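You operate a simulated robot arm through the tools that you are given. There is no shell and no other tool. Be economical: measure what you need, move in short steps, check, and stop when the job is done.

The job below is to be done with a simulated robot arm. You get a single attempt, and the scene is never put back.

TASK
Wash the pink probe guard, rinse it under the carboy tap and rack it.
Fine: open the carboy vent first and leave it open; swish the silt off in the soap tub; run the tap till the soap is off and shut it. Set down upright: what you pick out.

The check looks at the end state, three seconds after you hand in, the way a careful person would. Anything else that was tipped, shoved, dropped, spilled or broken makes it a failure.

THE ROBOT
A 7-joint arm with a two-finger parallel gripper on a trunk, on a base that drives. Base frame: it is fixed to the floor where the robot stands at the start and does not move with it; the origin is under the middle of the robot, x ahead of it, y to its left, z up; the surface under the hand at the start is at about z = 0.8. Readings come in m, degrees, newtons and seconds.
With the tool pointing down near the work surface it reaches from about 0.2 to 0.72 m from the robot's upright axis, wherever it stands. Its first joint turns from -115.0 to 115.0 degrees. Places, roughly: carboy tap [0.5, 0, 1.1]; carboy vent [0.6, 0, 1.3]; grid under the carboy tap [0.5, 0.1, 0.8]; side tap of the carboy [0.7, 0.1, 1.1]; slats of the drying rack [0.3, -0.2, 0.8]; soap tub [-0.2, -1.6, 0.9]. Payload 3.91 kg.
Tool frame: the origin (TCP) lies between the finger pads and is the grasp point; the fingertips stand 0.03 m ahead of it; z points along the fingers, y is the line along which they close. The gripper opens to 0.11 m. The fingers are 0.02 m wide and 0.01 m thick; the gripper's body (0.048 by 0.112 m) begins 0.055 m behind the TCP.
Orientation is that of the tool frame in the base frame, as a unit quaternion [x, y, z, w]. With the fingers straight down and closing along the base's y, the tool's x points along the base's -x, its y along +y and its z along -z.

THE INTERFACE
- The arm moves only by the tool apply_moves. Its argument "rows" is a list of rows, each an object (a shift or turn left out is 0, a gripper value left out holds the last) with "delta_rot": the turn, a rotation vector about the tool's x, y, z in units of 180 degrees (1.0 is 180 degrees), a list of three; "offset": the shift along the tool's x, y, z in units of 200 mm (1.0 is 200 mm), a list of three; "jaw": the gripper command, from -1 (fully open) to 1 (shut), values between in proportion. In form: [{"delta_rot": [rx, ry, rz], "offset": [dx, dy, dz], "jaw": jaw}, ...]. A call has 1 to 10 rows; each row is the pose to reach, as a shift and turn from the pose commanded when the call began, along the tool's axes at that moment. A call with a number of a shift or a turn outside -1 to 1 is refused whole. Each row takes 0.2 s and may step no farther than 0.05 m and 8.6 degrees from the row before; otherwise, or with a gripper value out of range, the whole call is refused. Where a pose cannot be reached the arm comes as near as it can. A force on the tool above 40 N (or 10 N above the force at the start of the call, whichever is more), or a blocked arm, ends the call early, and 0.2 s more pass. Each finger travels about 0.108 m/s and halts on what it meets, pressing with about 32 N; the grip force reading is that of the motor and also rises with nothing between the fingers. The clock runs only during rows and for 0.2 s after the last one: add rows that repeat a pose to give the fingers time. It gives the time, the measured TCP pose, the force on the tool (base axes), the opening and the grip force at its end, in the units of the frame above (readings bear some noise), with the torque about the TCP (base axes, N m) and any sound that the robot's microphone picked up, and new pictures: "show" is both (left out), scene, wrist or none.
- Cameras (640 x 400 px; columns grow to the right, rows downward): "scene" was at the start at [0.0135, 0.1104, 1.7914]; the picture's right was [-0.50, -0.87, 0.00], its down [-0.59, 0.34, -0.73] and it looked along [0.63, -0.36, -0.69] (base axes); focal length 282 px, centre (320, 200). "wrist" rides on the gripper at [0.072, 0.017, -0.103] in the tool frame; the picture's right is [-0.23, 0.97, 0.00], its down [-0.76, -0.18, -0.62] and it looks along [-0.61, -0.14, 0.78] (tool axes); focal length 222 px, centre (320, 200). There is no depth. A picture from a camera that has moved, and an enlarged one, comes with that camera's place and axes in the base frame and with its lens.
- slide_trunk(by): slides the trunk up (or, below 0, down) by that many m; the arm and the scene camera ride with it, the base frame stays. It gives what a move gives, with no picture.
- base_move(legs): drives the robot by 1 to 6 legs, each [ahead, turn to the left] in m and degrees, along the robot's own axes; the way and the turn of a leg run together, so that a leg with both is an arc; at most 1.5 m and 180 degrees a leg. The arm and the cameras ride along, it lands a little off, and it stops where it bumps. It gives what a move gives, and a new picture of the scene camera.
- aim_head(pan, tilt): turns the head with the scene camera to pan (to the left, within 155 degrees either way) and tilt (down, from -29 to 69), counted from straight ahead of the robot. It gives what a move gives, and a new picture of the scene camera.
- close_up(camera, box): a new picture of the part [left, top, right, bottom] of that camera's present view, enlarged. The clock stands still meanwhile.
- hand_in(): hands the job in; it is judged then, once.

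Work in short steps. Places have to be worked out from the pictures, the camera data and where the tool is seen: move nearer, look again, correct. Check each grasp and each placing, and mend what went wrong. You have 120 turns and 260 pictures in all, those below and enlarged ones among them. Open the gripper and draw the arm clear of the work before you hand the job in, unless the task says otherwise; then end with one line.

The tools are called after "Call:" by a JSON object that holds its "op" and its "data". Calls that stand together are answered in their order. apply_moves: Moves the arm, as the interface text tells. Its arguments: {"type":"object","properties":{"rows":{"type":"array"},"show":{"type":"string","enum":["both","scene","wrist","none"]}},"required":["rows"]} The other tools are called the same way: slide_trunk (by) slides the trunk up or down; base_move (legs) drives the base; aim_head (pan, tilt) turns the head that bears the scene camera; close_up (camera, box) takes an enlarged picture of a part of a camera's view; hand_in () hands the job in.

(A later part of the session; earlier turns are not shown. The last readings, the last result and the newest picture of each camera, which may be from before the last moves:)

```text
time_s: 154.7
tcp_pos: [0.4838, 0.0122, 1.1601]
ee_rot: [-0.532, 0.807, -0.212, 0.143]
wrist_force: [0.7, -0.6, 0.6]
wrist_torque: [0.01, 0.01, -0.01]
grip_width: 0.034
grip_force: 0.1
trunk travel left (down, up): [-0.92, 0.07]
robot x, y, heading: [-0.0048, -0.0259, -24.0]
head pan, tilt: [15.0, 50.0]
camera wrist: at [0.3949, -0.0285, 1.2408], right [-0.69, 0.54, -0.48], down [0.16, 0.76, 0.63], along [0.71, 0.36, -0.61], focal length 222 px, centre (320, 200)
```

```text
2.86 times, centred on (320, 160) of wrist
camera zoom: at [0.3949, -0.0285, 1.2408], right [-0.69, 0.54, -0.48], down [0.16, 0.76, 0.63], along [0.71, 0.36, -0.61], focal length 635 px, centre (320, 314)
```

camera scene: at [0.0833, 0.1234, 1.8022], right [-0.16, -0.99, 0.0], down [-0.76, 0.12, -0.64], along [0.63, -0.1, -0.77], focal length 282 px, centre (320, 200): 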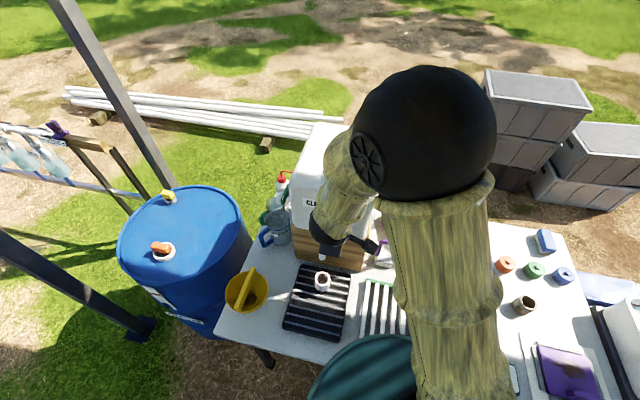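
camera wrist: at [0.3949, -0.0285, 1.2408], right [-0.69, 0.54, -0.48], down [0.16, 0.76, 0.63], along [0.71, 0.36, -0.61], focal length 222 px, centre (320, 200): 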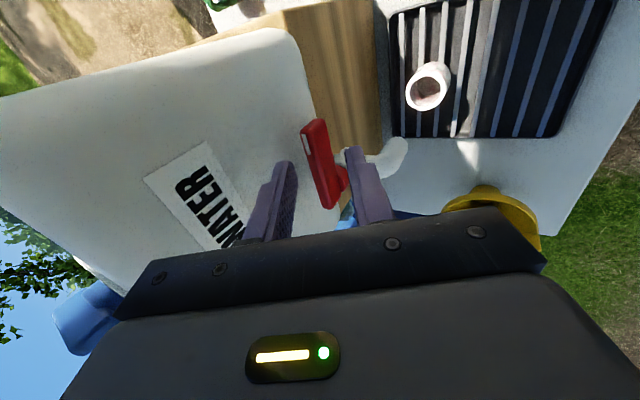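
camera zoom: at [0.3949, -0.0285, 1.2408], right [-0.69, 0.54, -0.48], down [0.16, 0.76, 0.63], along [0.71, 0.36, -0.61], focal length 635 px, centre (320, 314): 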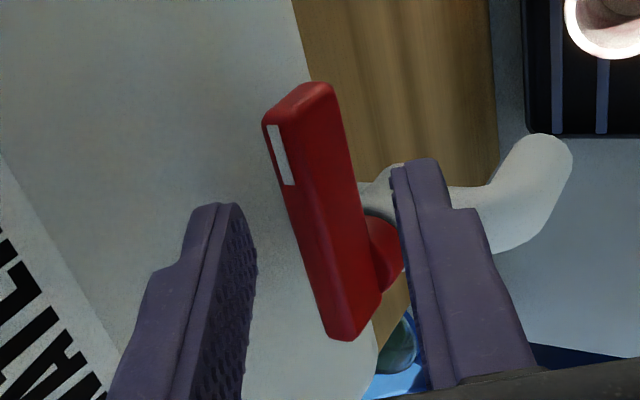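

Alignment holds. I advance the last 3.3 cm in small steps.

Call:
{"op": "apply_moves", "data": {"rows": [{"offset": [0, 0, 0.05]}, {"offset": [0, 0, 0.1]}, {"offset": [0, 0, 0.13]}, {"offset": [0, 0, 0.163]}], "show": "wrist"}}

Call:
{"op": "close_up", "data": {"camera": "wrist", "box": [220, 90, 420, 230]}}

```text
time_s: 155.7
tcp_pos: [0.4978, 0.0059, 1.1316]
ee_rot: [-0.532, 0.807, -0.212, 0.142]
wrist_force: [0.3, 0.0, 1.0]
wrist_torque: [-0.04, 0.02, 0.03]
grip_width: 0.0341
grip_force: 0.1
trunk travel left (down, up): [-0.92, 0.07]
robot x, y, heading: [-0.0031, -0.0228, -24.3]
head pan, tilt: [15.0, 50.0]
camera wrist: at [0.4086, -0.0342, 1.2123], right [-0.69, 0.54, -0.48], down [0.16, 0.76, 0.63], along [0.71, 0.36, -0.61], focal length 222 px, centre (320, 200)
```

wrist: 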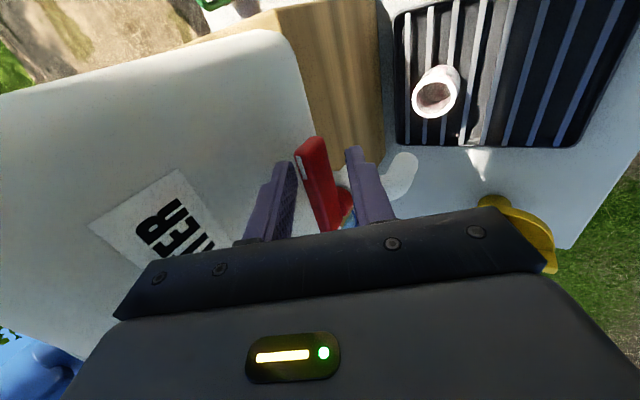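

```text
2.86 times, centred on (320, 160) of wrist
camera zoom: at [0.4086, -0.0342, 1.2123], right [-0.69, 0.54, -0.48], down [0.16, 0.76, 0.63], along [0.71, 0.36, -0.61], focal length 635 px, centre (320, 314)
```

zoom: 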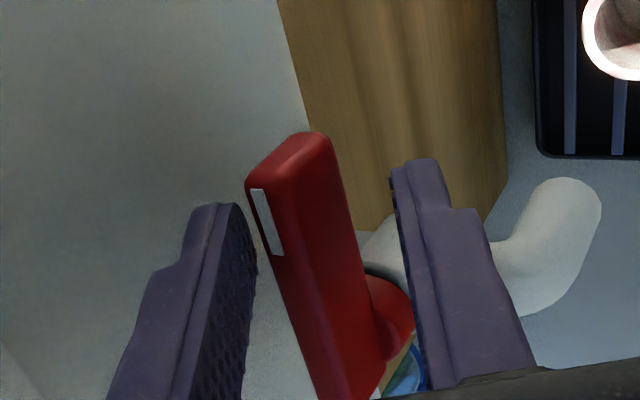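

The lever is between the fingers. I close on it.

Call:
{"op": "apply_moves", "data": {"rows": [{"jaw": 1}, {"jaw": 1}, {"jaw": 1}], "show": "wrist"}}

```text
time_s: 156.5
tcp_pos: [0.4993, 0.0047, 1.1323]
ee_rot: [-0.531, 0.808, -0.213, 0.144]
wrist_force: [5.3, -1.6, 10.4]
wrist_torque: [1.52, -0.28, -0.2]
grip_width: 0.0222
grip_force: 44.9
trunk travel left (down, up): [-0.92, 0.07]
robot x, y, heading: [-0.0019, -0.0267, -24.0]
head pan, tilt: [15.0, 50.0]
camera wrist: at [0.409, -0.0345, 1.2129], right [-0.69, 0.54, -0.48], down [0.15, 0.76, 0.63], along [0.71, 0.36, -0.6], focal length 222 px, centre (320, 200)
```

wrist: 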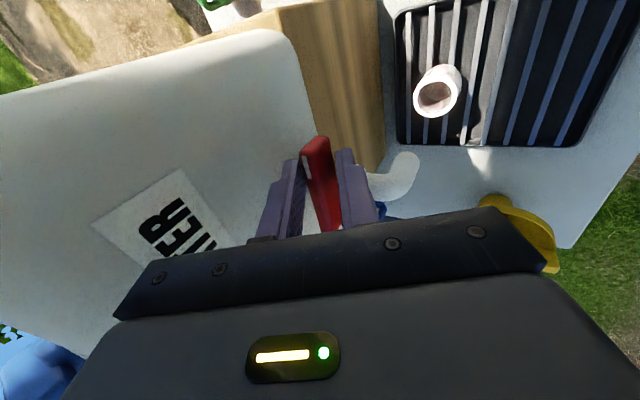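

Gripped (0.022 m). I swing the lever clockwise along its arc about the pivot, first 40°.

Call:
{"op": "apply_moves", "data": {"rows": [{"delta_rot": [0, 0.0222, 0.0385], "offset": [-0.0078, 0.0225, -0.013]}, {"delta_rot": [0, 0.0444, 0.077], "offset": [-0.019, 0.0439, -0.0254]}, {"delta_rot": [0, 0.0667, 0.1155], "offset": [-0.0338, 0.0637, -0.0368]}, {"delta_rot": [0, 0.0889, 0.154], "offset": [-0.0514, 0.0816, -0.0471]}, {"delta_rot": [0, 0.1111, 0.1925], "offset": [-0.0718, 0.0972, -0.0561]}], "show": "both"}}

```text
time_s: 157.7
tcp_pos: [0.4852, 0.0291, 1.1323]
ee_rot: [-0.224, 0.94, -0.249, 0.06]
wrist_force: [17.2, 5.1, 14.5]
wrist_torque: [0.84, -0.89, 0.05]
grip_width: 0.0216
grip_force: 45.8
trunk travel left (down, up): [-0.92, 0.07]
robot x, y, heading: [-0.0065, -0.0279, -24.2]
head pan, tilt: [15.0, 50.0]
camera scene: at [0.0844, 0.1253, 1.8021], right [-0.16, -0.99, 0.0], down [-0.76, 0.12, -0.64], along [0.63, -0.1, -0.77], focal length 282 px, centre (320, 200)
camera wrist: at [0.39, 0.0559, 1.2134], right [-0.18, 0.86, -0.48], down [0.61, 0.48, 0.63], along [0.77, -0.18, -0.61], focal length 222 px, centre (320, 200)
```

scene: 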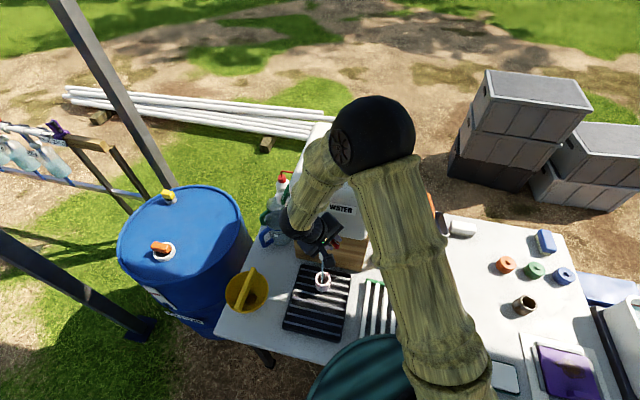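
wrist: 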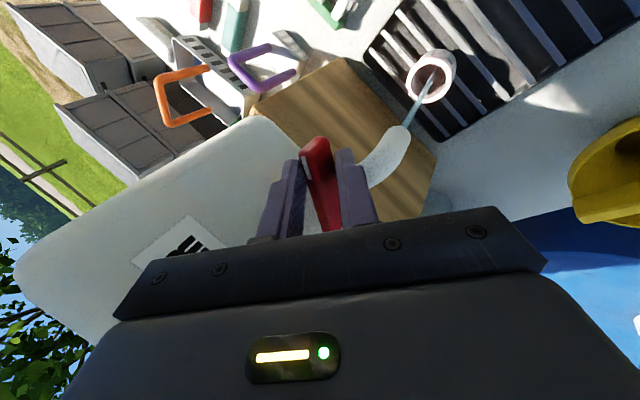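

Water runs right into the guard. I open a further 32°.

Call:
{"op": "apply_moves", "data": {"rows": [{"delta_rot": [0, 0.0222, 0.0385], "offset": [-0.0078, 0.0225, -0.013]}, {"delta_rot": [0, 0.0444, 0.077], "offset": [-0.019, 0.0439, -0.0254]}, {"delta_rot": [0, 0.0667, 0.1155], "offset": [-0.0338, 0.0637, -0.0368]}, {"delta_rot": [0, 0.0889, 0.154], "offset": [-0.0514, 0.0816, -0.0471]}], "show": "wrist"}}

Call:
{"op": "close_up", "data": {"camera": "scene", "box": [280, 230, 360, 310]}}

```text
time_s: 158.7
tcp_pos: [0.4854, 0.0513, 1.1318]
ee_rot: [0.042, 0.966, -0.255, -0.011]
wrist_force: [21.8, 14.9, 24.2]
wrist_torque: [0.68, -0.5, 0.88]
grip_width: 0.0214
grip_force: 45.1
trunk travel left (down, up): [-0.92, 0.07]
robot x, y, heading: [-0.0064, -0.0275, -24.1]
head pan, tilt: [15.0, 50.0]
camera wrist: at [0.4195, 0.1248, 1.2135], right [0.3, 0.82, -0.48], down [0.77, 0.09, 0.63], along [0.56, -0.56, -0.61], focal length 222 px, centre (320, 200)
```

wrist: 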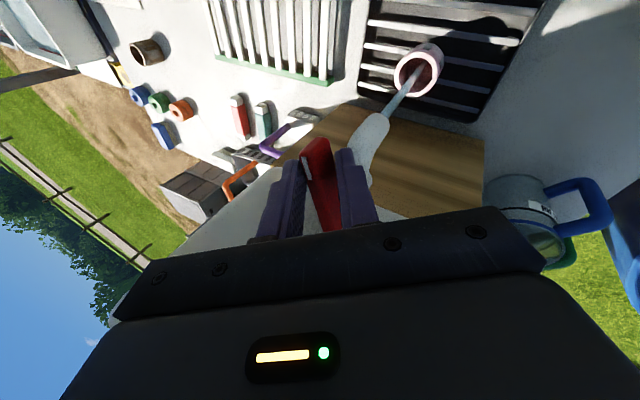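

```text
5.00 times, centred on (320, 270) of scene
camera zoom: at [0.0845, 0.1271, 1.802], right [-0.16, -0.99, 0.0], down [-0.76, 0.12, -0.64], along [0.63, -0.1, -0.77], focal length 1411 px, centre (320, -150)
```

zoom: 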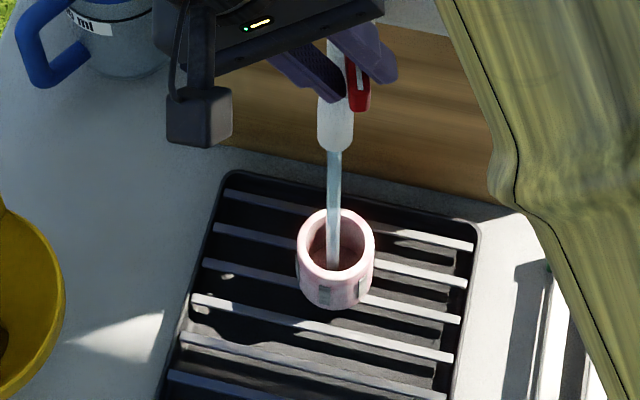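

Flow is good, the guard turns pinker. I hold still for two seconds and check.

Call:
{"op": "apply_moves", "data": {"rows": [{}, {}, {}, {}, {}, {}, {}, {}, {}, {}], "show": "none"}}

Call:
{"op": "close_up", "data": {"camera": "scene", "box": [300, 250, 340, 300]}}

Call:
{"op": "close_up", "data": {"camera": "wrist", "box": [370, 20, 480, 120]}}

```text
time_s: 160.9
tcp_pos: [0.485, 0.0522, 1.131]
ee_rot: [0.043, 0.966, -0.256, -0.011]
wrist_force: [20.0, 14.9, 24.0]
wrist_torque: [0.74, -0.34, 0.89]
grip_width: 0.0215
grip_force: 45.3
trunk travel left (down, up): [-0.92, 0.07]
robot x, y, heading: [-0.0015, -0.0266, -24.1]
head pan, tilt: [15.0, 50.0]
```

```text
8.00 times, centred on (320, 275) of scene
camera zoom: at [0.0844, 0.1273, 1.8019], right [-0.16, -0.99, 0.0], down [-0.76, 0.12, -0.64], along [0.63, -0.1, -0.77], focal length 2257 px, centre (320, -400)
```

zoom: 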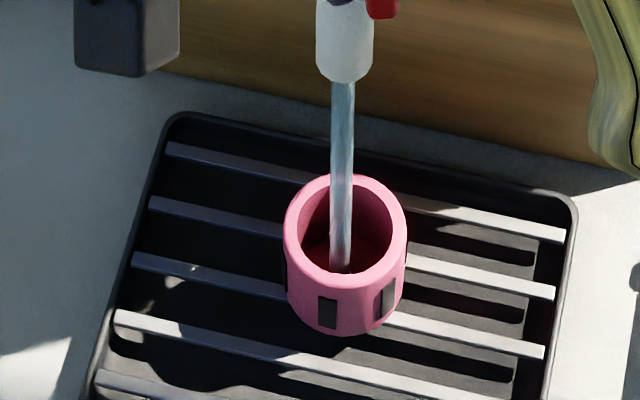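

```text
4.00 times, centred on (425, 70) of wrist
camera zoom: at [0.4195, 0.1248, 1.2133], right [0.3, 0.82, -0.48], down [0.77, 0.09, 0.63], along [0.56, -0.56, -0.61], focal length 888 px, centre (-100, 720)
```

zoom: 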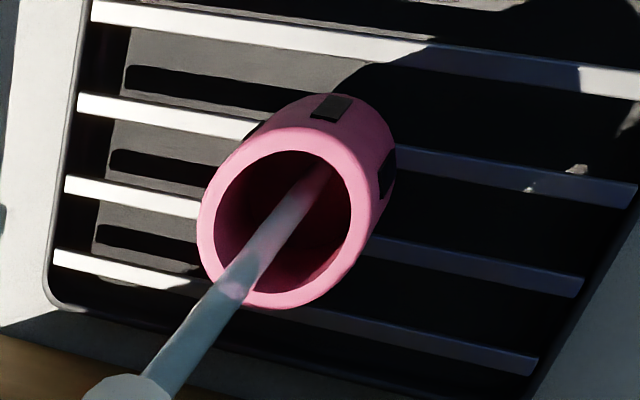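

The guard is clean pink all round. I swing the lever back to shut.

Call:
{"op": "apply_moves", "data": {"rows": [{"delta_rot": [0, -0.0222, -0.0385], "offset": [0.0041, -0.0233, 0.0134]}, {"delta_rot": [0, -0.0444, -0.077], "offset": [0.0044, -0.0468, 0.027]}, {"delta_rot": [0, -0.0667, -0.1155], "offset": [0.0009, -0.0701, 0.0405]}, {"delta_rot": [0, -0.0889, -0.154], "offset": [-0.0064, -0.0928, 0.0536]}, {"delta_rot": [0, -0.1111, -0.1925], "offset": [-0.0172, -0.1144, 0.0661]}, {"delta_rot": [0, -0.1333, -0.2309], "offset": [-0.0313, -0.1344, 0.0776]}, {"delta_rot": [0, -0.1556, -0.2694], "offset": [-0.0485, -0.1526, 0.0881]}, {"delta_rot": [0, -0.1778, -0.3079], "offset": [-0.0685, -0.1685, 0.0973]}, {"delta_rot": [0, -0.2, -0.3464], "offset": [-0.0909, -0.1819, 0.105]}], "show": "wrist"}}

Call:
{"op": "close_up", "data": {"camera": "scene", "box": [280, 210, 360, 300]}}

```text
time_s: 162.9
tcp_pos: [0.5003, 0.0039, 1.1313]
ee_rot: [-0.531, 0.807, -0.213, 0.145]
wrist_force: [16.0, -9.3, 16.3]
wrist_torque: [0.47, 0.21, -0.71]
grip_width: 0.0215
grip_force: 45.2
trunk travel left (down, up): [-0.92, 0.07]
robot x, y, heading: [-0.0025, -0.0277, -24.0]
head pan, tilt: [15.0, 50.0]
camera wrist: at [0.4098, -0.036, 1.2124], right [-0.68, 0.55, -0.48], down [0.16, 0.76, 0.63], along [0.71, 0.36, -0.6], focal length 222 px, centre (320, 200)
```

wrist: 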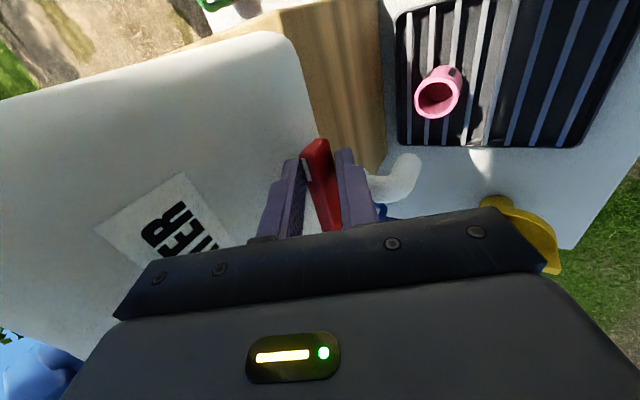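

```text
4.44 times, centred on (320, 255) of scene
camera zoom: at [0.0841, 0.1222, 1.8023], right [-0.16, -0.99, 0.0], down [-0.76, 0.12, -0.64], along [0.63, -0.1, -0.77], focal length 1254 px, centre (320, -44)
```

zoom: 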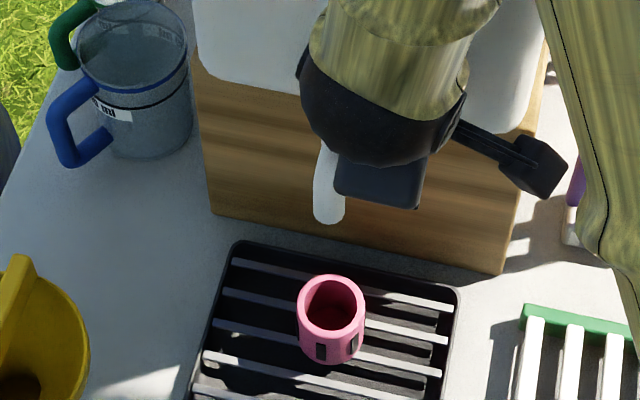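

The flow has stopped. I nudge slightly further to be sure it is fully shut, then release and back off.

Call:
{"op": "apply_moves", "data": {"rows": [{"delta_rot": [0, -0.0069, -0.012], "offset": [0.0018, -0.0072, 0.0041]}, {"delta_rot": [0, -0.0069, -0.012], "offset": [0.0018, -0.0072, 0.0041]}], "show": "none"}}

Call:
{"op": "apply_moves", "data": {"rows": [{"jaw": 0.38}, {"jaw": 0.38}, {"jaw": 0.38}, {"offset": [0, 0, -0.1], "jaw": 0.38}, {"offset": [0, 0, -0.25], "jaw": 0.38}, {"offset": [0, 0, -0.45], "jaw": 0.38}, {"offset": [0, 0, -0.65], "jaw": 0.38}], "show": "wrist"}}

Call:
{"op": "close_up", "data": {"camera": "wrist", "box": [240, 30, 460, 180]}}

```text
time_s: 163.5
tcp_pos: [0.4995, 0.0024, 1.1321]
ee_rot: [-0.549, 0.795, -0.21, 0.149]
wrist_force: [13.6, -10.5, 19.1]
wrist_torque: [-0.14, 0.32, -1.4]
grip_width: 0.0218
grip_force: 45.4
trunk travel left (down, up): [-0.92, 0.07]
robot x, y, heading: [-0.002, -0.0295, -23.9]
head pan, tilt: [15.0, 50.0]
```

```text
time_s: 165.1
tcp_pos: [0.4377, 0.0289, 1.2458]
ee_rot: [-0.549, 0.795, -0.21, 0.148]
wrist_force: [-0.7, 0.2, -0.2]
wrist_torque: [0.03, -0.01, 0.01]
grip_width: 0.0339
grip_force: 0.0
trunk travel left (down, up): [-0.92, 0.07]
robot x, y, heading: [-0.0033, -0.0288, -24.3]
head pan, tilt: [15.0, 50.0]
camera wrist: at [0.3494, -0.0157, 1.327], right [-0.71, 0.51, -0.48], down [0.12, 0.76, 0.63], along [0.69, 0.39, -0.6], focal length 222 px, centre (320, 200)
```

wrist: 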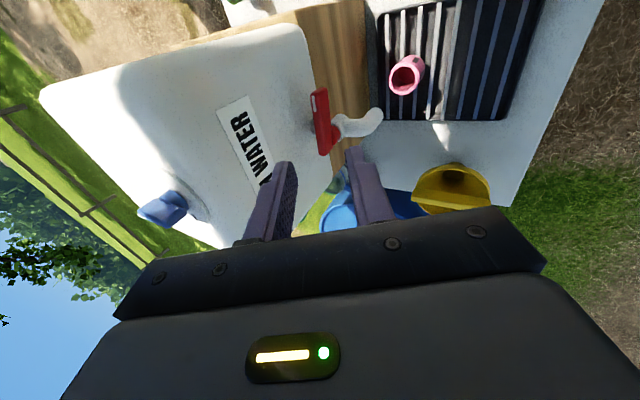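

```text
2.67 times, centred on (350, 105) of wrist
camera zoom: at [0.3494, -0.0157, 1.327], right [-0.71, 0.51, -0.48], down [0.12, 0.76, 0.63], along [0.69, 0.39, -0.6], focal length 592 px, centre (240, 453)
```

zoom: 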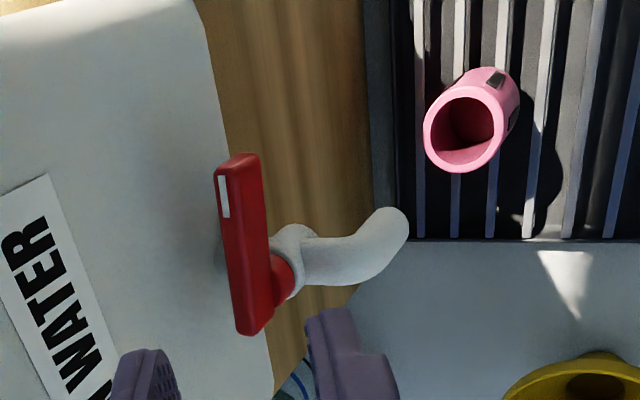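

Lever shut, no flow, guard clean. I un-tilt the hand, then turn it back and move to the front for regrasping.

Call:
{"op": "apply_moves", "data": {"rows": [{"delta_rot": [-0.045, 0, 0]}, {"delta_rot": [-0.09, 0, 0]}, {"delta_rot": [-0.135, 0, 0]}, {"delta_rot": [-0.1667, 0, 0]}], "show": "none"}}

Call:
{"op": "apply_moves", "data": {"rows": [{"delta_rot": [0, 0, 0.047], "offset": [0, 0.02, -0.03]}, {"delta_rot": [0, 0, 0.094], "offset": [-0.03, 0.05, -0.06]}, {"delta_rot": [0, 0, 0.141], "offset": [-0.07, 0.09, -0.1]}, {"delta_rot": [0, 0, 0.188], "offset": [-0.1, 0.13, -0.12]}, {"delta_rot": [0, 0, 0.235], "offset": [-0.14, 0.17, -0.12]}, {"delta_rot": [0, 0, 0.282], "offset": [-0.18, 0.21, -0.12]}, {"delta_rot": [0, 0, 0.329], "offset": [-0.2, 0.25, -0.12]}, {"delta_rot": [0, 0, 0.376], "offset": [-0.22, 0.29, -0.12]}, {"delta_rot": [0, 0, 0.423], "offset": [-0.22, 0.3, -0.12]}, {"delta_rot": [0, 0, 0.47], "offset": [-0.22, 0.3, -0.12]}], "show": "wrist"}}

```text
time_s: 166.1
tcp_pos: [0.4396, 0.0272, 1.2434]
ee_rot: [-0.569, 0.822, 0.004, 0.0]
wrist_force: [0.0, -0.2, -0.3]
wrist_torque: [0.02, 0.03, 0.01]
grip_width: 0.0341
grip_force: 0.0
trunk travel left (down, up): [-0.92, 0.07]
robot x, y, heading: [-0.0001, -0.0268, -24.0]
head pan, tilt: [15.0, 50.0]
```

```text
time_s: 168.3
tcp_pos: [0.398, 0.0884, 1.2686]
ee_rot: [0.134, 0.991, 0.003, -0.001]
wrist_force: [-0.8, 0.2, 0.7]
wrist_torque: [0.0, -0.01, -0.02]
grip_width: 0.0341
grip_force: 0.1
trunk travel left (down, up): [-0.92, 0.07]
robot x, y, heading: [-0.0028, -0.023, -24.3]
head pan, tilt: [15.0, 50.0]
camera wrist: at [0.3326, 0.1256, 1.3725], right [0.48, 0.88, 0.0], down [0.69, -0.38, 0.62], along [0.55, -0.29, -0.79], focal length 222 px, centre (320, 200)
```

wrist: 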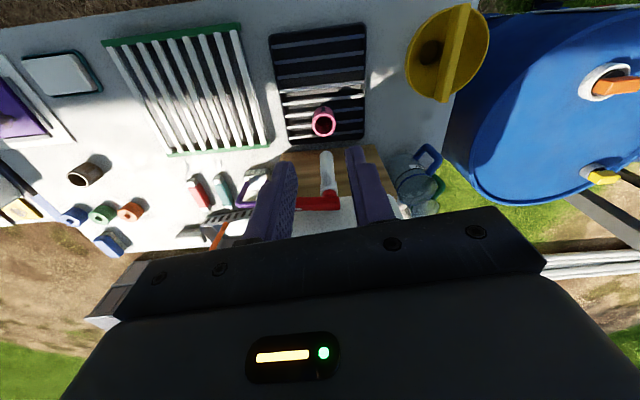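

I restore the yaw, open the fingers and tilt 45° again, then lower the trunk to the pose from which I had retreated.

Call:
{"op": "apply_moves", "data": {"rows": [{"delta_rot": [0, 0, 0.03], "jaw": -0.4}, {"delta_rot": [0, 0, 0.058], "offset": [0, 0.03, 0], "jaw": -0.4}], "show": "none"}}

Call:
{"op": "apply_moves", "data": {"rows": [{"delta_rot": [0, -0.045, 0]}, {"delta_rot": [0, -0.09, 0]}, {"delta_rot": [0, -0.135, 0]}, {"delta_rot": [0, -0.18, 0]}, {"delta_rot": [0, -0.22, 0]}, {"delta_rot": [0, -0.25, 0]}], "show": "none"}}

Call:
{"op": "slide_trunk", "data": {"by": -0.32}}

Call:
{"op": "close_up", "data": {"camera": "wrist", "box": [200, 40, 440, 220]}}

```text
time_s: 168.9
tcp_pos: [0.3999, 0.095, 1.2687]
ee_rot: [0.224, 0.975, 0.002, -0.002]
wrist_force: [-0.5, 0.4, -0.9]
wrist_torque: [-0.02, -0.03, 0.03]
grip_width: 0.0771
grip_force: 0.0
trunk travel left (down, up): [-0.92, 0.07]
robot x, y, heading: [-0.004, -0.0264, -23.9]
head pan, tilt: [15.0, 50.0]
```

```text
time_s: 170.3
tcp_pos: [0.3999, 0.0954, 1.2673]
ee_rot: [0.206, 0.902, -0.081, 0.372]
wrist_force: [0.1, 0.2, -0.1]
wrist_torque: [-0.03, 0.02, 0.01]
grip_width: 0.0768
grip_force: 0.0
trunk travel left (down, up): [-0.92, 0.07]
robot x, y, heading: [-0.0016, -0.0246, -24.0]
head pan, tilt: [15.0, 50.0]
```

```text
time_s: 173.4
tcp_pos: [0.3986, 0.0945, 0.9487]
ee_rot: [0.207, 0.902, -0.082, 0.371]
wrist_force: [0.4, -0.4, -0.5]
wrist_torque: [-0.01, 0.03, 0.06]
grip_width: 0.077
grip_force: 0.1
trunk travel left (down, up): [-0.6, 0.39]
robot x, y, heading: [-0.0029, -0.0237, -24.2]
head pan, tilt: [15.0, 50.0]
```

```text
2.22 times, centred on (320, 130) of wrist
camera zoom: at [0.2947, 0.1653, 0.9715], right [0.57, 0.81, 0.16], down [0.01, -0.21, 0.98], along [0.82, -0.55, -0.13], focal length 494 px, centre (320, 356)
```

zoom: 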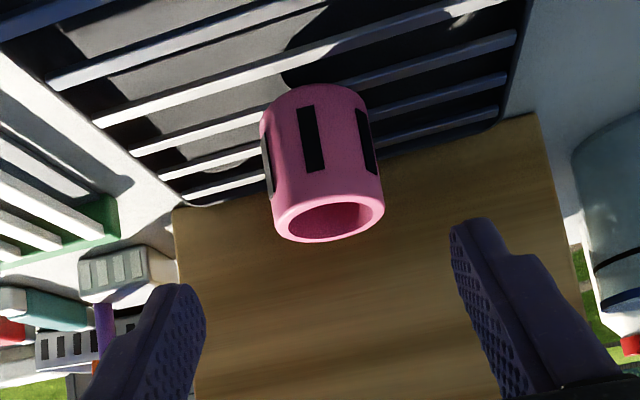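

Same picture as when I backed away. I advance to the guard and close on it.

Call:
{"op": "apply_moves", "data": {"rows": [{"offset": [-0.015, 0, 0.15]}, {"offset": [-0.015, 0, 0.32]}, {"offset": [-0.015, 0, 0.48]}, {"offset": [-0.015, 0, 0.6]}, {"offset": [-0.015, 0, 0.685]}, {"offset": [-0.015, 0, 0.685]}], "show": "wrist"}}

```text
time_s: 174.8
tcp_pos: [0.4877, 0.052, 0.8528]
ee_rot: [0.207, 0.901, -0.083, 0.371]
wrist_force: [-0.3, 1.3, 0.5]
wrist_torque: [-0.02, 0.04, 0.01]
grip_width: 0.077
grip_force: 0.0
trunk travel left (down, up): [-0.6, 0.39]
robot x, y, heading: [-0.0086, -0.0288, -24.3]
head pan, tilt: [15.0, 50.0]
camera wrist: at [0.3831, 0.1228, 0.8757], right [0.57, 0.81, 0.16], down [0.01, -0.21, 0.98], along [0.82, -0.55, -0.13], focal length 222 px, centre (320, 200)
```

wrist: 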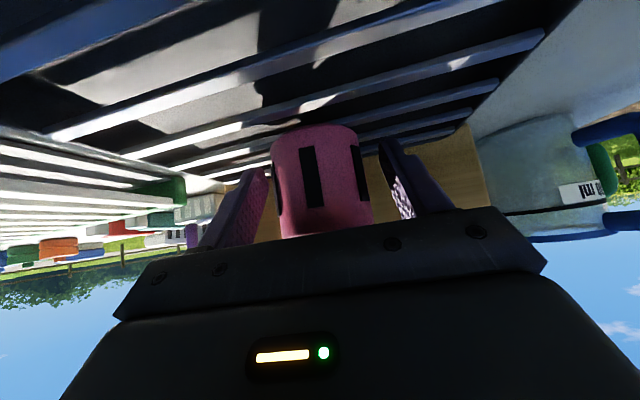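

Centred. I close, and lift slowly by 1 cm.

Call:
{"op": "apply_moves", "data": {"rows": [{"jaw": 1}, {"jaw": 1}, {"jaw": 1}, {"jaw": 1}, {"offset": [-0.01, 0, -0.01], "jaw": 1}, {"offset": [-0.025, 0, -0.025], "jaw": 1}, {"offset": [-0.04, 0, -0.04], "jaw": 1}], "show": "wrist"}}

```text
time_s: 176.4
tcp_pos: [0.4875, 0.0534, 0.8645]
ee_rot: [0.207, 0.901, -0.083, 0.371]
wrist_force: [0.1, 0.1, 0.5]
wrist_torque: [-0.01, 0.0, 0.0]
grip_width: 0.0524
grip_force: 32.0
trunk travel left (down, up): [-0.6, 0.39]
robot x, y, heading: [-0.0025, -0.0261, -24.1]
head pan, tilt: [15.0, 50.0]
camera wrist: at [0.3838, 0.123, 0.8878], right [0.57, 0.81, 0.16], down [0.01, -0.21, 0.98], along [0.82, -0.55, -0.13], focal length 222 px, centre (320, 200)
```

wrist: 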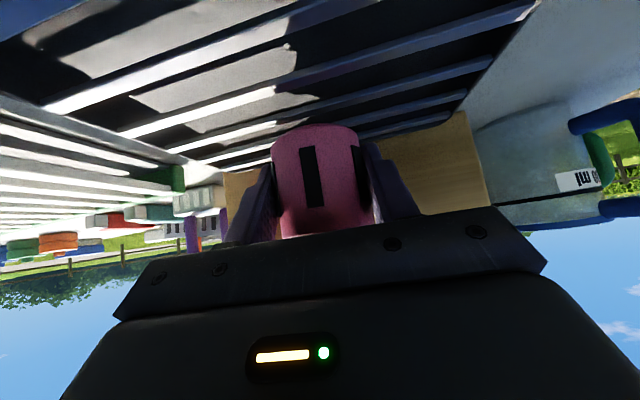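

Held. I draw it out from under the spout, rising a bit.

Call:
{"op": "apply_moves", "data": {"rows": [{"offset": [0.03, 0, -0.04]}, {"offset": [0.09, 0, -0.1]}, {"offset": [0.16, 0, -0.17]}, {"offset": [0.22, 0, -0.25]}, {"offset": [0.26, 0, -0.34]}, {"offset": [0.25, 0, -0.42]}, {"offset": [0.19, 0, -0.49]}, {"offset": [0.12, 0, -0.56]}, {"offset": [0.08, 0, -0.6]}], "show": "both"}}

```text
time_s: 178.4
tcp_pos: [0.4012, 0.094, 0.9389]
ee_rot: [0.206, 0.902, -0.082, 0.371]
wrist_force: [-0.2, 0.0, -0.3]
wrist_torque: [0.01, 0.01, -0.02]
grip_width: 0.0525
grip_force: 31.4
trunk travel left (down, up): [-0.6, 0.39]
robot x, y, heading: [-0.0054, -0.0245, -24.0]
head pan, tilt: [15.0, 50.0]
camera scene: at [0.0823, 0.1244, 1.4822], right [-0.16, -0.99, 0.0], down [-0.76, 0.12, -0.64], along [0.63, -0.1, -0.77], focal length 282 px, centre (320, 200)
camera wrist: at [0.2968, 0.1644, 0.9621], right [0.57, 0.81, 0.16], down [0.01, -0.21, 0.98], along [0.82, -0.55, -0.13], focal length 222 px, centre (320, 200)
```

scene: 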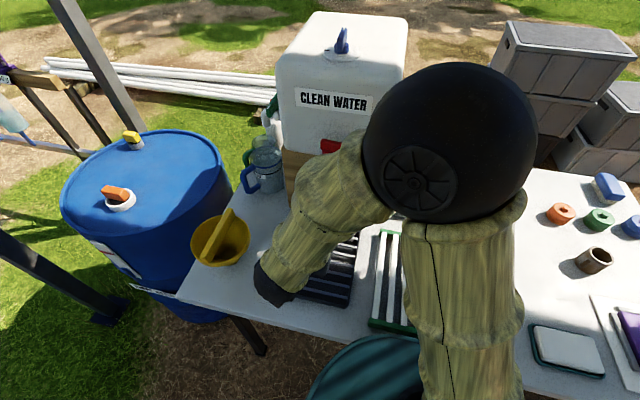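
wrist: 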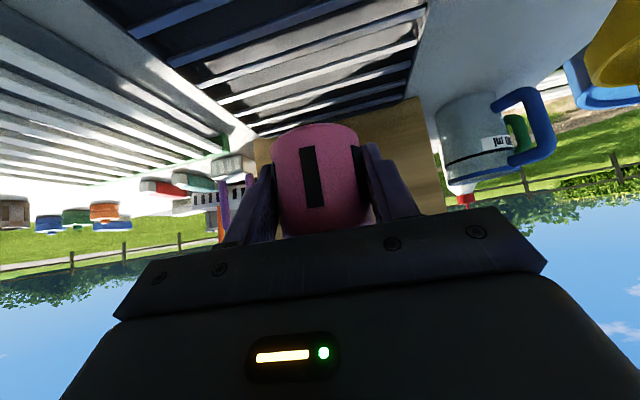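

Held well. I carry it right to above the rack at (0.33, -0.195), in two moves.

Call:
{"op": "apply_moves", "data": {"rows": [{"offset": [0, -0.04, 0]}, {"offset": [-0.02, -0.13, 0.02]}, {"offset": [-0.04, -0.24, 0.04]}, {"offset": [-0.06, -0.36, 0.06]}, {"offset": [-0.08, -0.48, 0.08]}, {"offset": [-0.1, -0.6, 0.1]}, {"offset": [-0.12, -0.72, 0.12]}, {"offset": [-0.14, -0.82, 0.14]}, {"offset": [-0.15, -0.88, 0.15]}, {"offset": [-0.15, -0.9, 0.15]}], "show": "none"}}

Call:
{"op": "apply_moves", "data": {"rows": [{"offset": [-0.01, -0.05, 0.01]}, {"offset": [-0.03, -0.15, 0.03]}, {"offset": [-0.05, -0.27, 0.05]}, {"offset": [-0.07, -0.39, 0.07]}, {"offset": [-0.07, -0.49, 0.07]}, {"offset": [-0.07, -0.55, 0.07]}], "show": "both"}}

```text
time_s: 180.7
tcp_pos: [0.4441, -0.074, 0.9664]
ee_rot: [0.206, 0.902, -0.083, 0.371]
wrist_force: [0.5, 0.5, 0.0]
wrist_torque: [0.02, -0.02, 0.0]
grip_width: 0.0526
grip_force: 32.2
out of reach, approached as far as the arm can: row 3, 4, 5, 6, 7, 8, 9, 10
trunk travel left (down, up): [-0.6, 0.39]
robot x, y, heading: [-0.0053, -0.0259, -24.2]
head pan, tilt: [15.0, 50.0]
```

```text
time_s: 182.1
tcp_pos: [0.4325, -0.1854, 0.9751]
ee_rot: [0.206, 0.902, -0.082, 0.37]
wrist_force: [0.3, 0.0, -0.8]
wrist_torque: [0.01, -0.02, 0.03]
grip_width: 0.0526
grip_force: 32.2
out of reach, approached as far as the arm can: row 1, 2, 3, 4, 5, 6
trunk travel left (down, up): [-0.6, 0.39]
robot x, y, heading: [-0.0042, -0.0266, -24.3]
head pan, tilt: [15.0, 50.0]
camera scene: at [0.0824, 0.1243, 1.4822], right [-0.16, -0.99, 0.0], down [-0.76, 0.12, -0.64], along [0.63, -0.1, -0.77], focal length 282 px, centre (320, 200)
camera wrist: at [0.3282, -0.1145, 0.9982], right [0.57, 0.81, 0.16], down [0.02, -0.21, 0.98], along [0.82, -0.55, -0.13], focal length 222 px, centre (320, 200)
```

scene: 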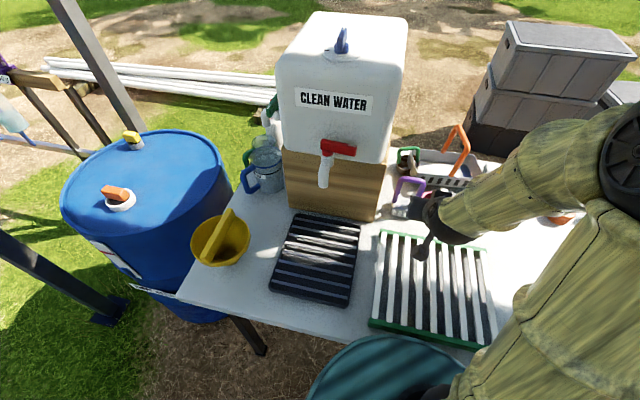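
wrist: 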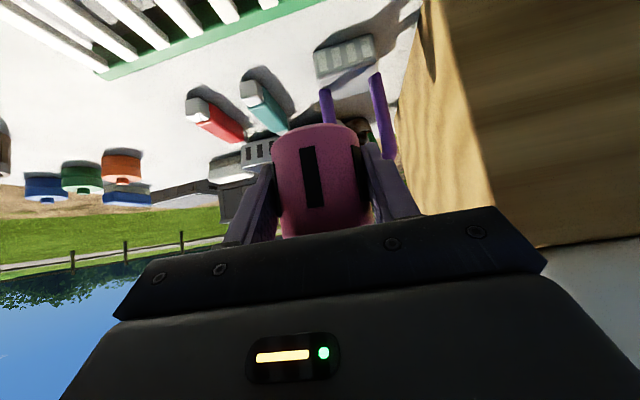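

The tilted hand cannot come this close to the robot, so TCP sits at (0.43, -0.185), still high. I back the base up 0.13 m, which brings the hand over the rack.

Call:
{"op": "base_move", "data": {"legs": [[-0.13, 0]]}}

Call:
{"op": "close_up", "data": {"camera": "wrist", "box": [0, 0, 640, 400]}}

```text
time_s: 183.4
tcp_pos: [0.3145, -0.1321, 0.9747]
ee_rot: [0.206, 0.902, -0.082, 0.371]
wrist_force: [0.3, 1.1, -0.2]
wrist_torque: [-0.04, 0.0, -0.03]
grip_width: 0.0525
grip_force: 31.7
trunk travel left (down, up): [-0.6, 0.39]
robot x, y, heading: [-0.1212, 0.0265, -24.4]
head pan, tilt: [15.0, 50.0]
camera scene: at [-0.0359, 0.1772, 1.4822], right [-0.16, -0.99, 0.0], down [-0.76, 0.12, -0.64], along [0.63, -0.1, -0.77], focal length 282 px, centre (320, 200)
```

scene: 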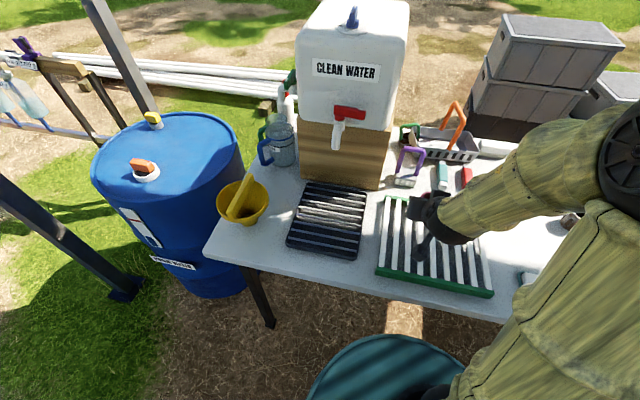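

```text
1.00 times, centred on (320, 200) of wrist (not enlarged: the box is as wide or as high as the picture)
camera zoom: at [0.2094, -0.0611, 0.9982], right [0.57, 0.81, 0.16], down [0.02, -0.21, 0.98], along [0.82, -0.55, -0.13], focal length 222 px, centre (320, 200)
```

zoom: 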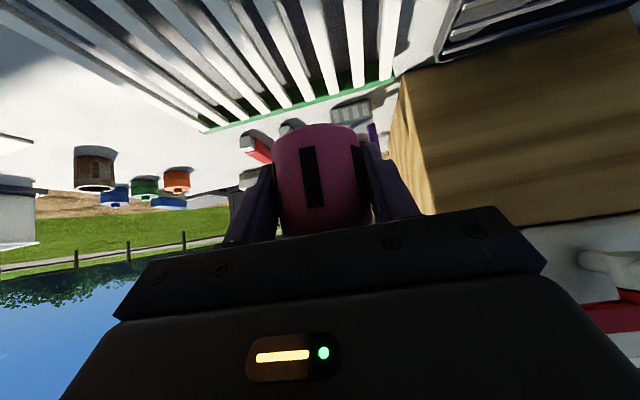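

The hand is over the rack now. I shift to about (0.32, -0.185) over its middle and lower to z≈0.90.

Call:
{"op": "apply_moves", "data": {"rows": [{"offset": [-0.03, -0.07, 0.03]}, {"offset": [-0.07, -0.16, 0.07]}, {"offset": [-0.1, -0.226, 0.099]}, {"offset": [-0.03, -0.226, 0.17]}, {"offset": [0.05, -0.226, 0.25]}, {"offset": [0.12, -0.226, 0.32]}, {"offset": [0.164, -0.226, 0.365]}], "show": "both"}}

Call:
{"op": "close_up", "data": {"camera": "scene", "box": [360, 170, 500, 310]}}

```text
time_s: 185.1
tcp_pos: [0.32, -0.1838, 0.8988]
ee_rot: [0.207, 0.902, -0.081, 0.369]
wrist_force: [0.6, -0.2, -1.1]
wrist_torque: [-0.01, 0.0, -0.01]
grip_width: 0.0526
grip_force: 32.2
trunk travel left (down, up): [-0.6, 0.39]
robot x, y, heading: [-0.1207, 0.0291, -24.4]
head pan, tilt: [15.0, 50.0]
camera scene: at [-0.0355, 0.1768, 1.4822], right [-0.16, -0.99, 0.0], down [-0.76, 0.13, -0.64], along [0.63, -0.1, -0.77], focal length 282 px, centre (320, 200)
camera wrist: at [0.2148, -0.1138, 0.9233], right [0.57, 0.81, 0.16], down [0.02, -0.21, 0.98], along [0.82, -0.55, -0.13], focal length 222 px, centre (320, 200)
```

scene: 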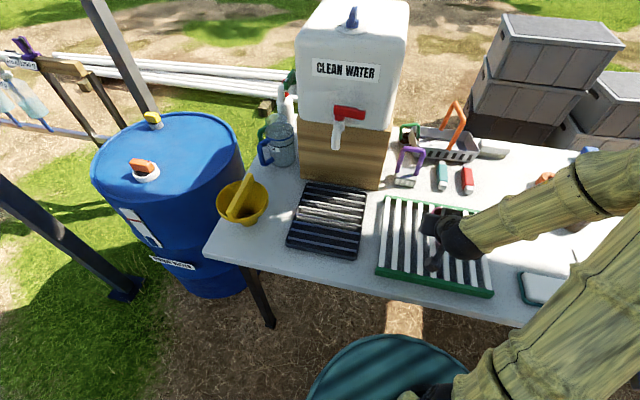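
wrist: 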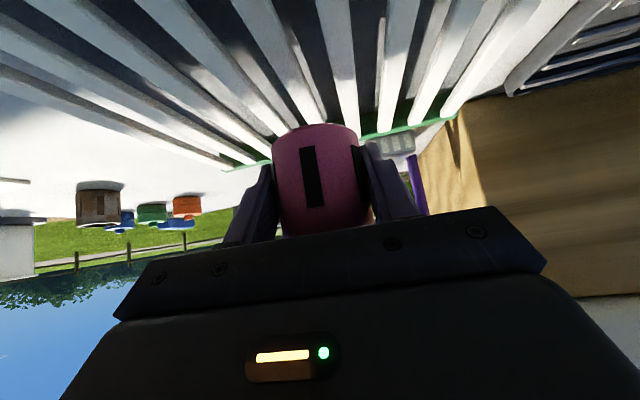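

```text
2.86 times, centred on (430, 240) of scene
camera zoom: at [-0.0355, 0.1768, 1.4822], right [-0.16, -0.99, 0.0], down [-0.76, 0.13, -0.64], along [0.63, -0.1, -0.77], focal length 806 px, centre (6, 86)
```

zoom: 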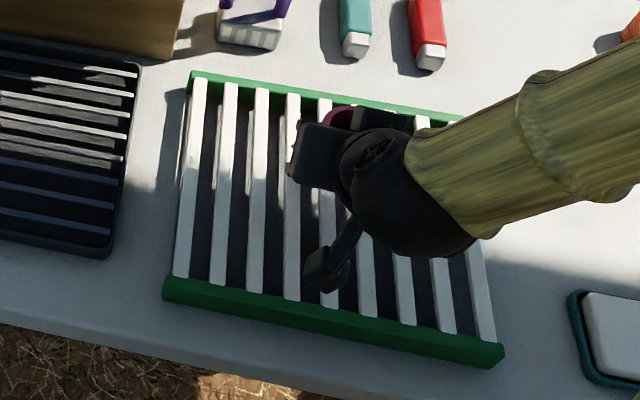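

Over the slats. I lower 2.5 cm, then in fine steps until contact.

Call:
{"op": "apply_moves", "data": {"rows": [{"offset": [0.035, 0, 0.035]}, {"offset": [0.07, 0, 0.07]}, {"offset": [0.088, 0, 0.0886]}, {"offset": [0.1, 0, 0.1]}], "show": "wrist"}}

Call:
{"op": "close_up", "data": {"camera": "wrist", "box": [220, 60, 420, 200]}}

```text
time_s: 186.1
tcp_pos: [0.3201, -0.1847, 0.8712]
ee_rot: [0.208, 0.902, -0.082, 0.37]
wrist_force: [-0.4, -0.1, -0.8]
wrist_torque: [-0.01, 0.01, 0.02]
grip_width: 0.0523
grip_force: 31.9
trunk travel left (down, up): [-0.6, 0.39]
robot x, y, heading: [-0.1222, 0.0259, -24.2]
head pan, tilt: [15.0, 50.0]
camera wrist: at [0.215, -0.1135, 0.8946], right [0.57, 0.81, 0.16], down [0.02, -0.21, 0.98], along [0.82, -0.55, -0.13], focal length 222 px, centre (320, 200)
```

wrist: 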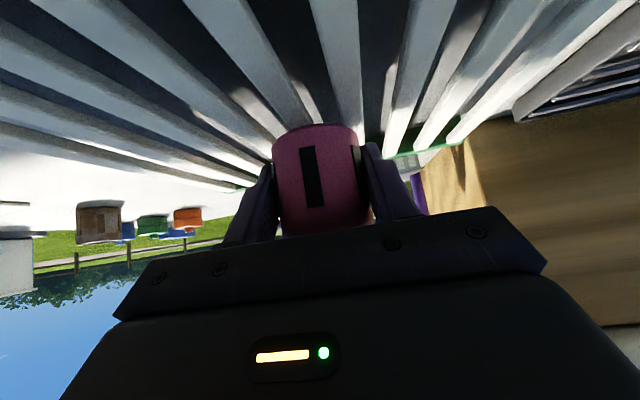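

```text
2.86 times, centred on (320, 130) of wrist
camera zoom: at [0.215, -0.1135, 0.8946], right [0.57, 0.81, 0.16], down [0.02, -0.21, 0.98], along [0.82, -0.55, -0.13], focal length 635 px, centre (320, 400)
```

zoom: 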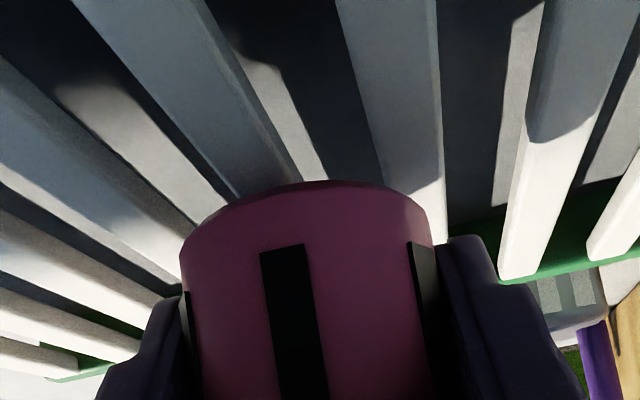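

Two slats lie under the guard; I shift 5 mm so that it sits evenly across them, then lower in 3 mm steps.

Call:
{"op": "apply_moves", "data": {"rows": [{"offset": [0, 0.027, 0]}, {"offset": [0.01, 0.027, 0.01]}, {"offset": [0.02, 0.027, 0.02]}, {"offset": [0.03, 0.027, 0.03]}], "show": "none"}}

```text
time_s: 187.1
tcp_pos: [0.3213, -0.1793, 0.8623]
ee_rot: [0.208, 0.902, -0.083, 0.37]
wrist_force: [-0.5, 0.2, -0.3]
wrist_torque: [0.02, 0.0, 0.01]
grip_width: 0.0527
grip_force: 31.8
trunk travel left (down, up): [-0.6, 0.39]
robot x, y, heading: [-0.119, 0.0253, -24.5]
head pan, tilt: [15.0, 50.0]
```

Call:
{"op": "apply_moves", "data": {"rows": [{"offset": [0.007, 0, 0.007]}, {"offset": [0.014, 0, 0.014]}], "show": "wrist"}}

```text
time_s: 187.7
tcp_pos: [0.3221, -0.1784, 0.862]
ee_rot: [0.207, 0.901, -0.083, 0.371]
wrist_force: [-1.8, -0.1, 15.1]
wrist_torque: [-0.16, 0.15, -0.02]
grip_width: 0.0526
grip_force: 31.6
trunk travel left (down, up): [-0.6, 0.39]
robot x, y, heading: [-0.1228, 0.0275, -24.4]
head pan, tilt: [15.0, 50.0]
camera wrist: at [0.217, -0.1085, 0.8834], right [0.57, 0.81, 0.16], down [0.01, -0.21, 0.98], along [0.82, -0.55, -0.13], focal length 222 px, centre (320, 200)
```

wrist: 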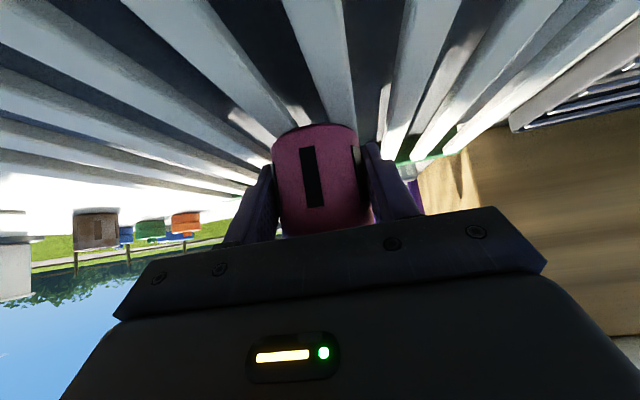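

Contact (15 N). I release and back away along the tool axis.

Call:
{"op": "apply_moves", "data": {"rows": [{"offset": [-0.004, 0, -0.004], "jaw": -0.2}, {"offset": [-0.004, 0, -0.004], "jaw": -0.4}, {"offset": [-0.004, 0, -0.004], "jaw": -0.4}, {"offset": [-0.004, 0, -0.004], "jaw": -0.4}, {"offset": [0, 0, -0.1], "jaw": -0.4}, {"offset": [0, 0, -0.3], "jaw": -0.4}, {"offset": [0, 0, -0.5], "jaw": -0.4}], "show": "both"}}

Call:
{"op": "close_up", "data": {"camera": "wrist", "box": [220, 40, 420, 180]}}

```text
time_s: 189.2
tcp_pos: [0.3131, -0.1707, 0.9401]
ee_rot: [0.206, 0.902, -0.082, 0.37]
wrist_force: [1.4, 0.9, -0.6]
wrist_torque: [0.01, 0.04, -0.02]
grip_width: 0.0767
grip_force: 0.0
out of reach, approached as far as the arm can: row 5, 6, 7
trunk travel left (down, up): [-0.6, 0.39]
robot x, y, heading: [-0.1256, 0.0246, -24.1]
head pan, tilt: [15.0, 50.0]
camera scene: at [-0.036, 0.1775, 1.482], right [-0.16, -0.99, 0.0], down [-0.76, 0.12, -0.64], along [0.63, -0.1, -0.77], focal length 282 px, centre (320, 200)
camera wrist: at [0.2071, -0.1, 0.9634], right [0.57, 0.81, 0.16], down [0.02, -0.21, 0.98], along [0.82, -0.55, -0.13], focal length 222 px, centre (320, 200)
```

scene: 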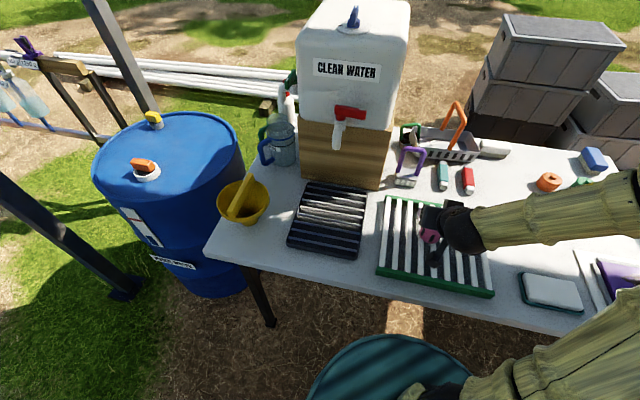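
wrist: 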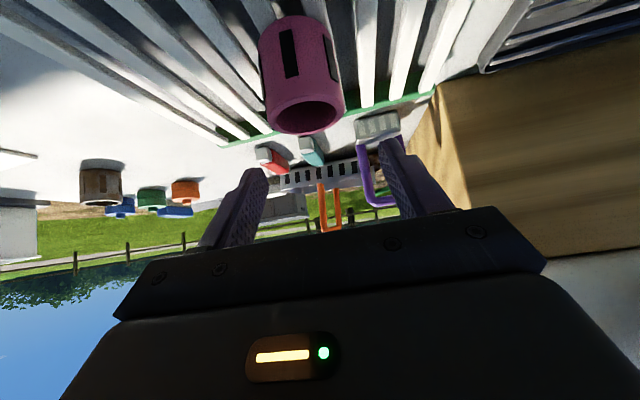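

```text
2.86 times, centred on (320, 110) of wrist
camera zoom: at [0.2071, -0.1, 0.9634], right [0.57, 0.81, 0.16], down [0.02, -0.21, 0.98], along [0.82, -0.55, -0.13], focal length 635 px, centre (320, 457)
```

zoom: 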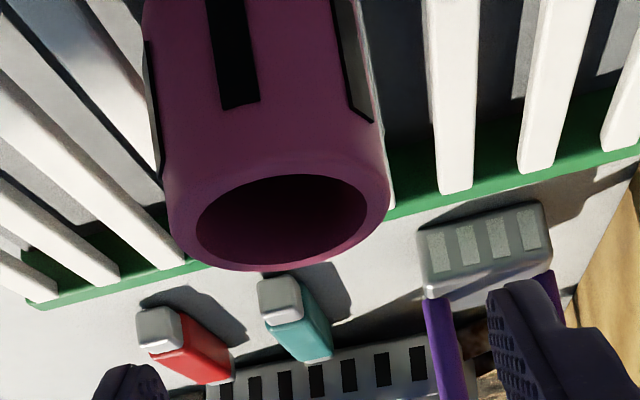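

The guard stands on the slats. I raise the trunk, then check everything from a clear view.

Call:
{"op": "slide_trunk", "data": {"by": 0.35}}

Call:
{"op": "base_move", "data": {"legs": [[-0.2, 0]]}}

Call:
{"op": "close_up", "data": {"camera": "scene", "box": [260, 120, 480, 300]}}

Call:
{"op": "close_up", "data": {"camera": "wrist", "box": [0, 0, 640, 400]}}

```text
time_s: 192.7
tcp_pos: [0.3121, -0.171, 1.2896]
ee_rot: [0.208, 0.902, -0.083, 0.369]
wrist_force: [-0.5, 0.8, 0.4]
wrist_torque: [0.01, -0.02, 0.02]
grip_width: 0.0771
grip_force: 0.0
trunk travel left (down, up): [-0.95, 0.04]
robot x, y, heading: [-0.1217, 0.0245, -24.5]
head pan, tilt: [15.0, 50.0]
```

```text
time_s: 194.4
tcp_pos: [0.1281, -0.0885, 1.2904]
ee_rot: [0.208, 0.901, -0.083, 0.371]
wrist_force: [0.3, 0.2, 0.3]
wrist_torque: [0.04, 0.02, 0.03]
grip_width: 0.0771
grip_force: 0.0
trunk travel left (down, up): [-0.95, 0.04]
robot x, y, heading: [-0.3023, 0.1083, -24.4]
head pan, tilt: [15.0, 50.0]
camera scene: at [-0.2186, 0.2601, 1.8322], right [-0.16, -0.99, 0.0], down [-0.76, 0.13, -0.64], along [0.63, -0.11, -0.77], focal length 282 px, centre (320, 200)
```

scene: 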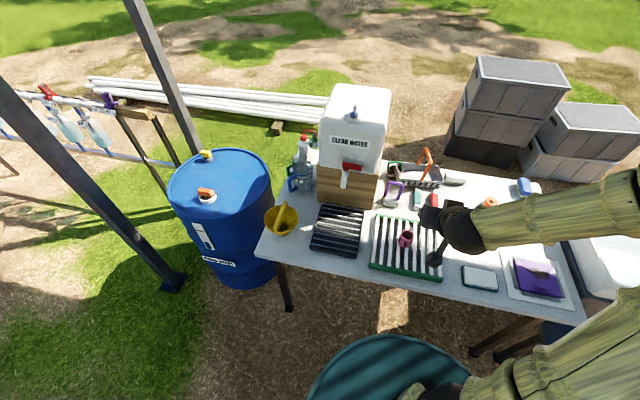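

```text
2.22 times, centred on (370, 210) of scene
camera zoom: at [-0.2186, 0.2601, 1.8322], right [-0.16, -0.99, 0.0], down [-0.76, 0.13, -0.64], along [0.63, -0.11, -0.77], focal length 627 px, centre (209, 178)
```

zoom: 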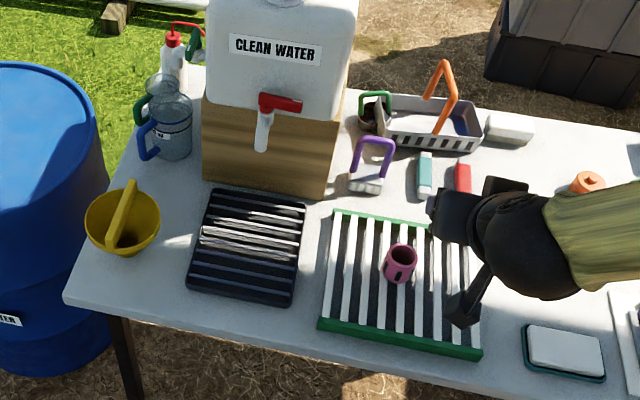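

```text
1.00 times, centred on (320, 200) of wrist (not enlarged: the box is as wide or as high as the picture)
camera zoom: at [0.0241, -0.0188, 1.3135], right [0.57, 0.81, 0.16], down [0.02, -0.21, 0.98], along [0.82, -0.55, -0.13], focal length 222 px, centre (320, 200)
```

zoom: 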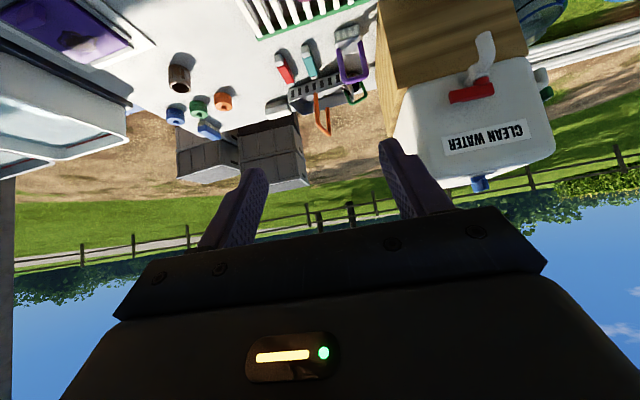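

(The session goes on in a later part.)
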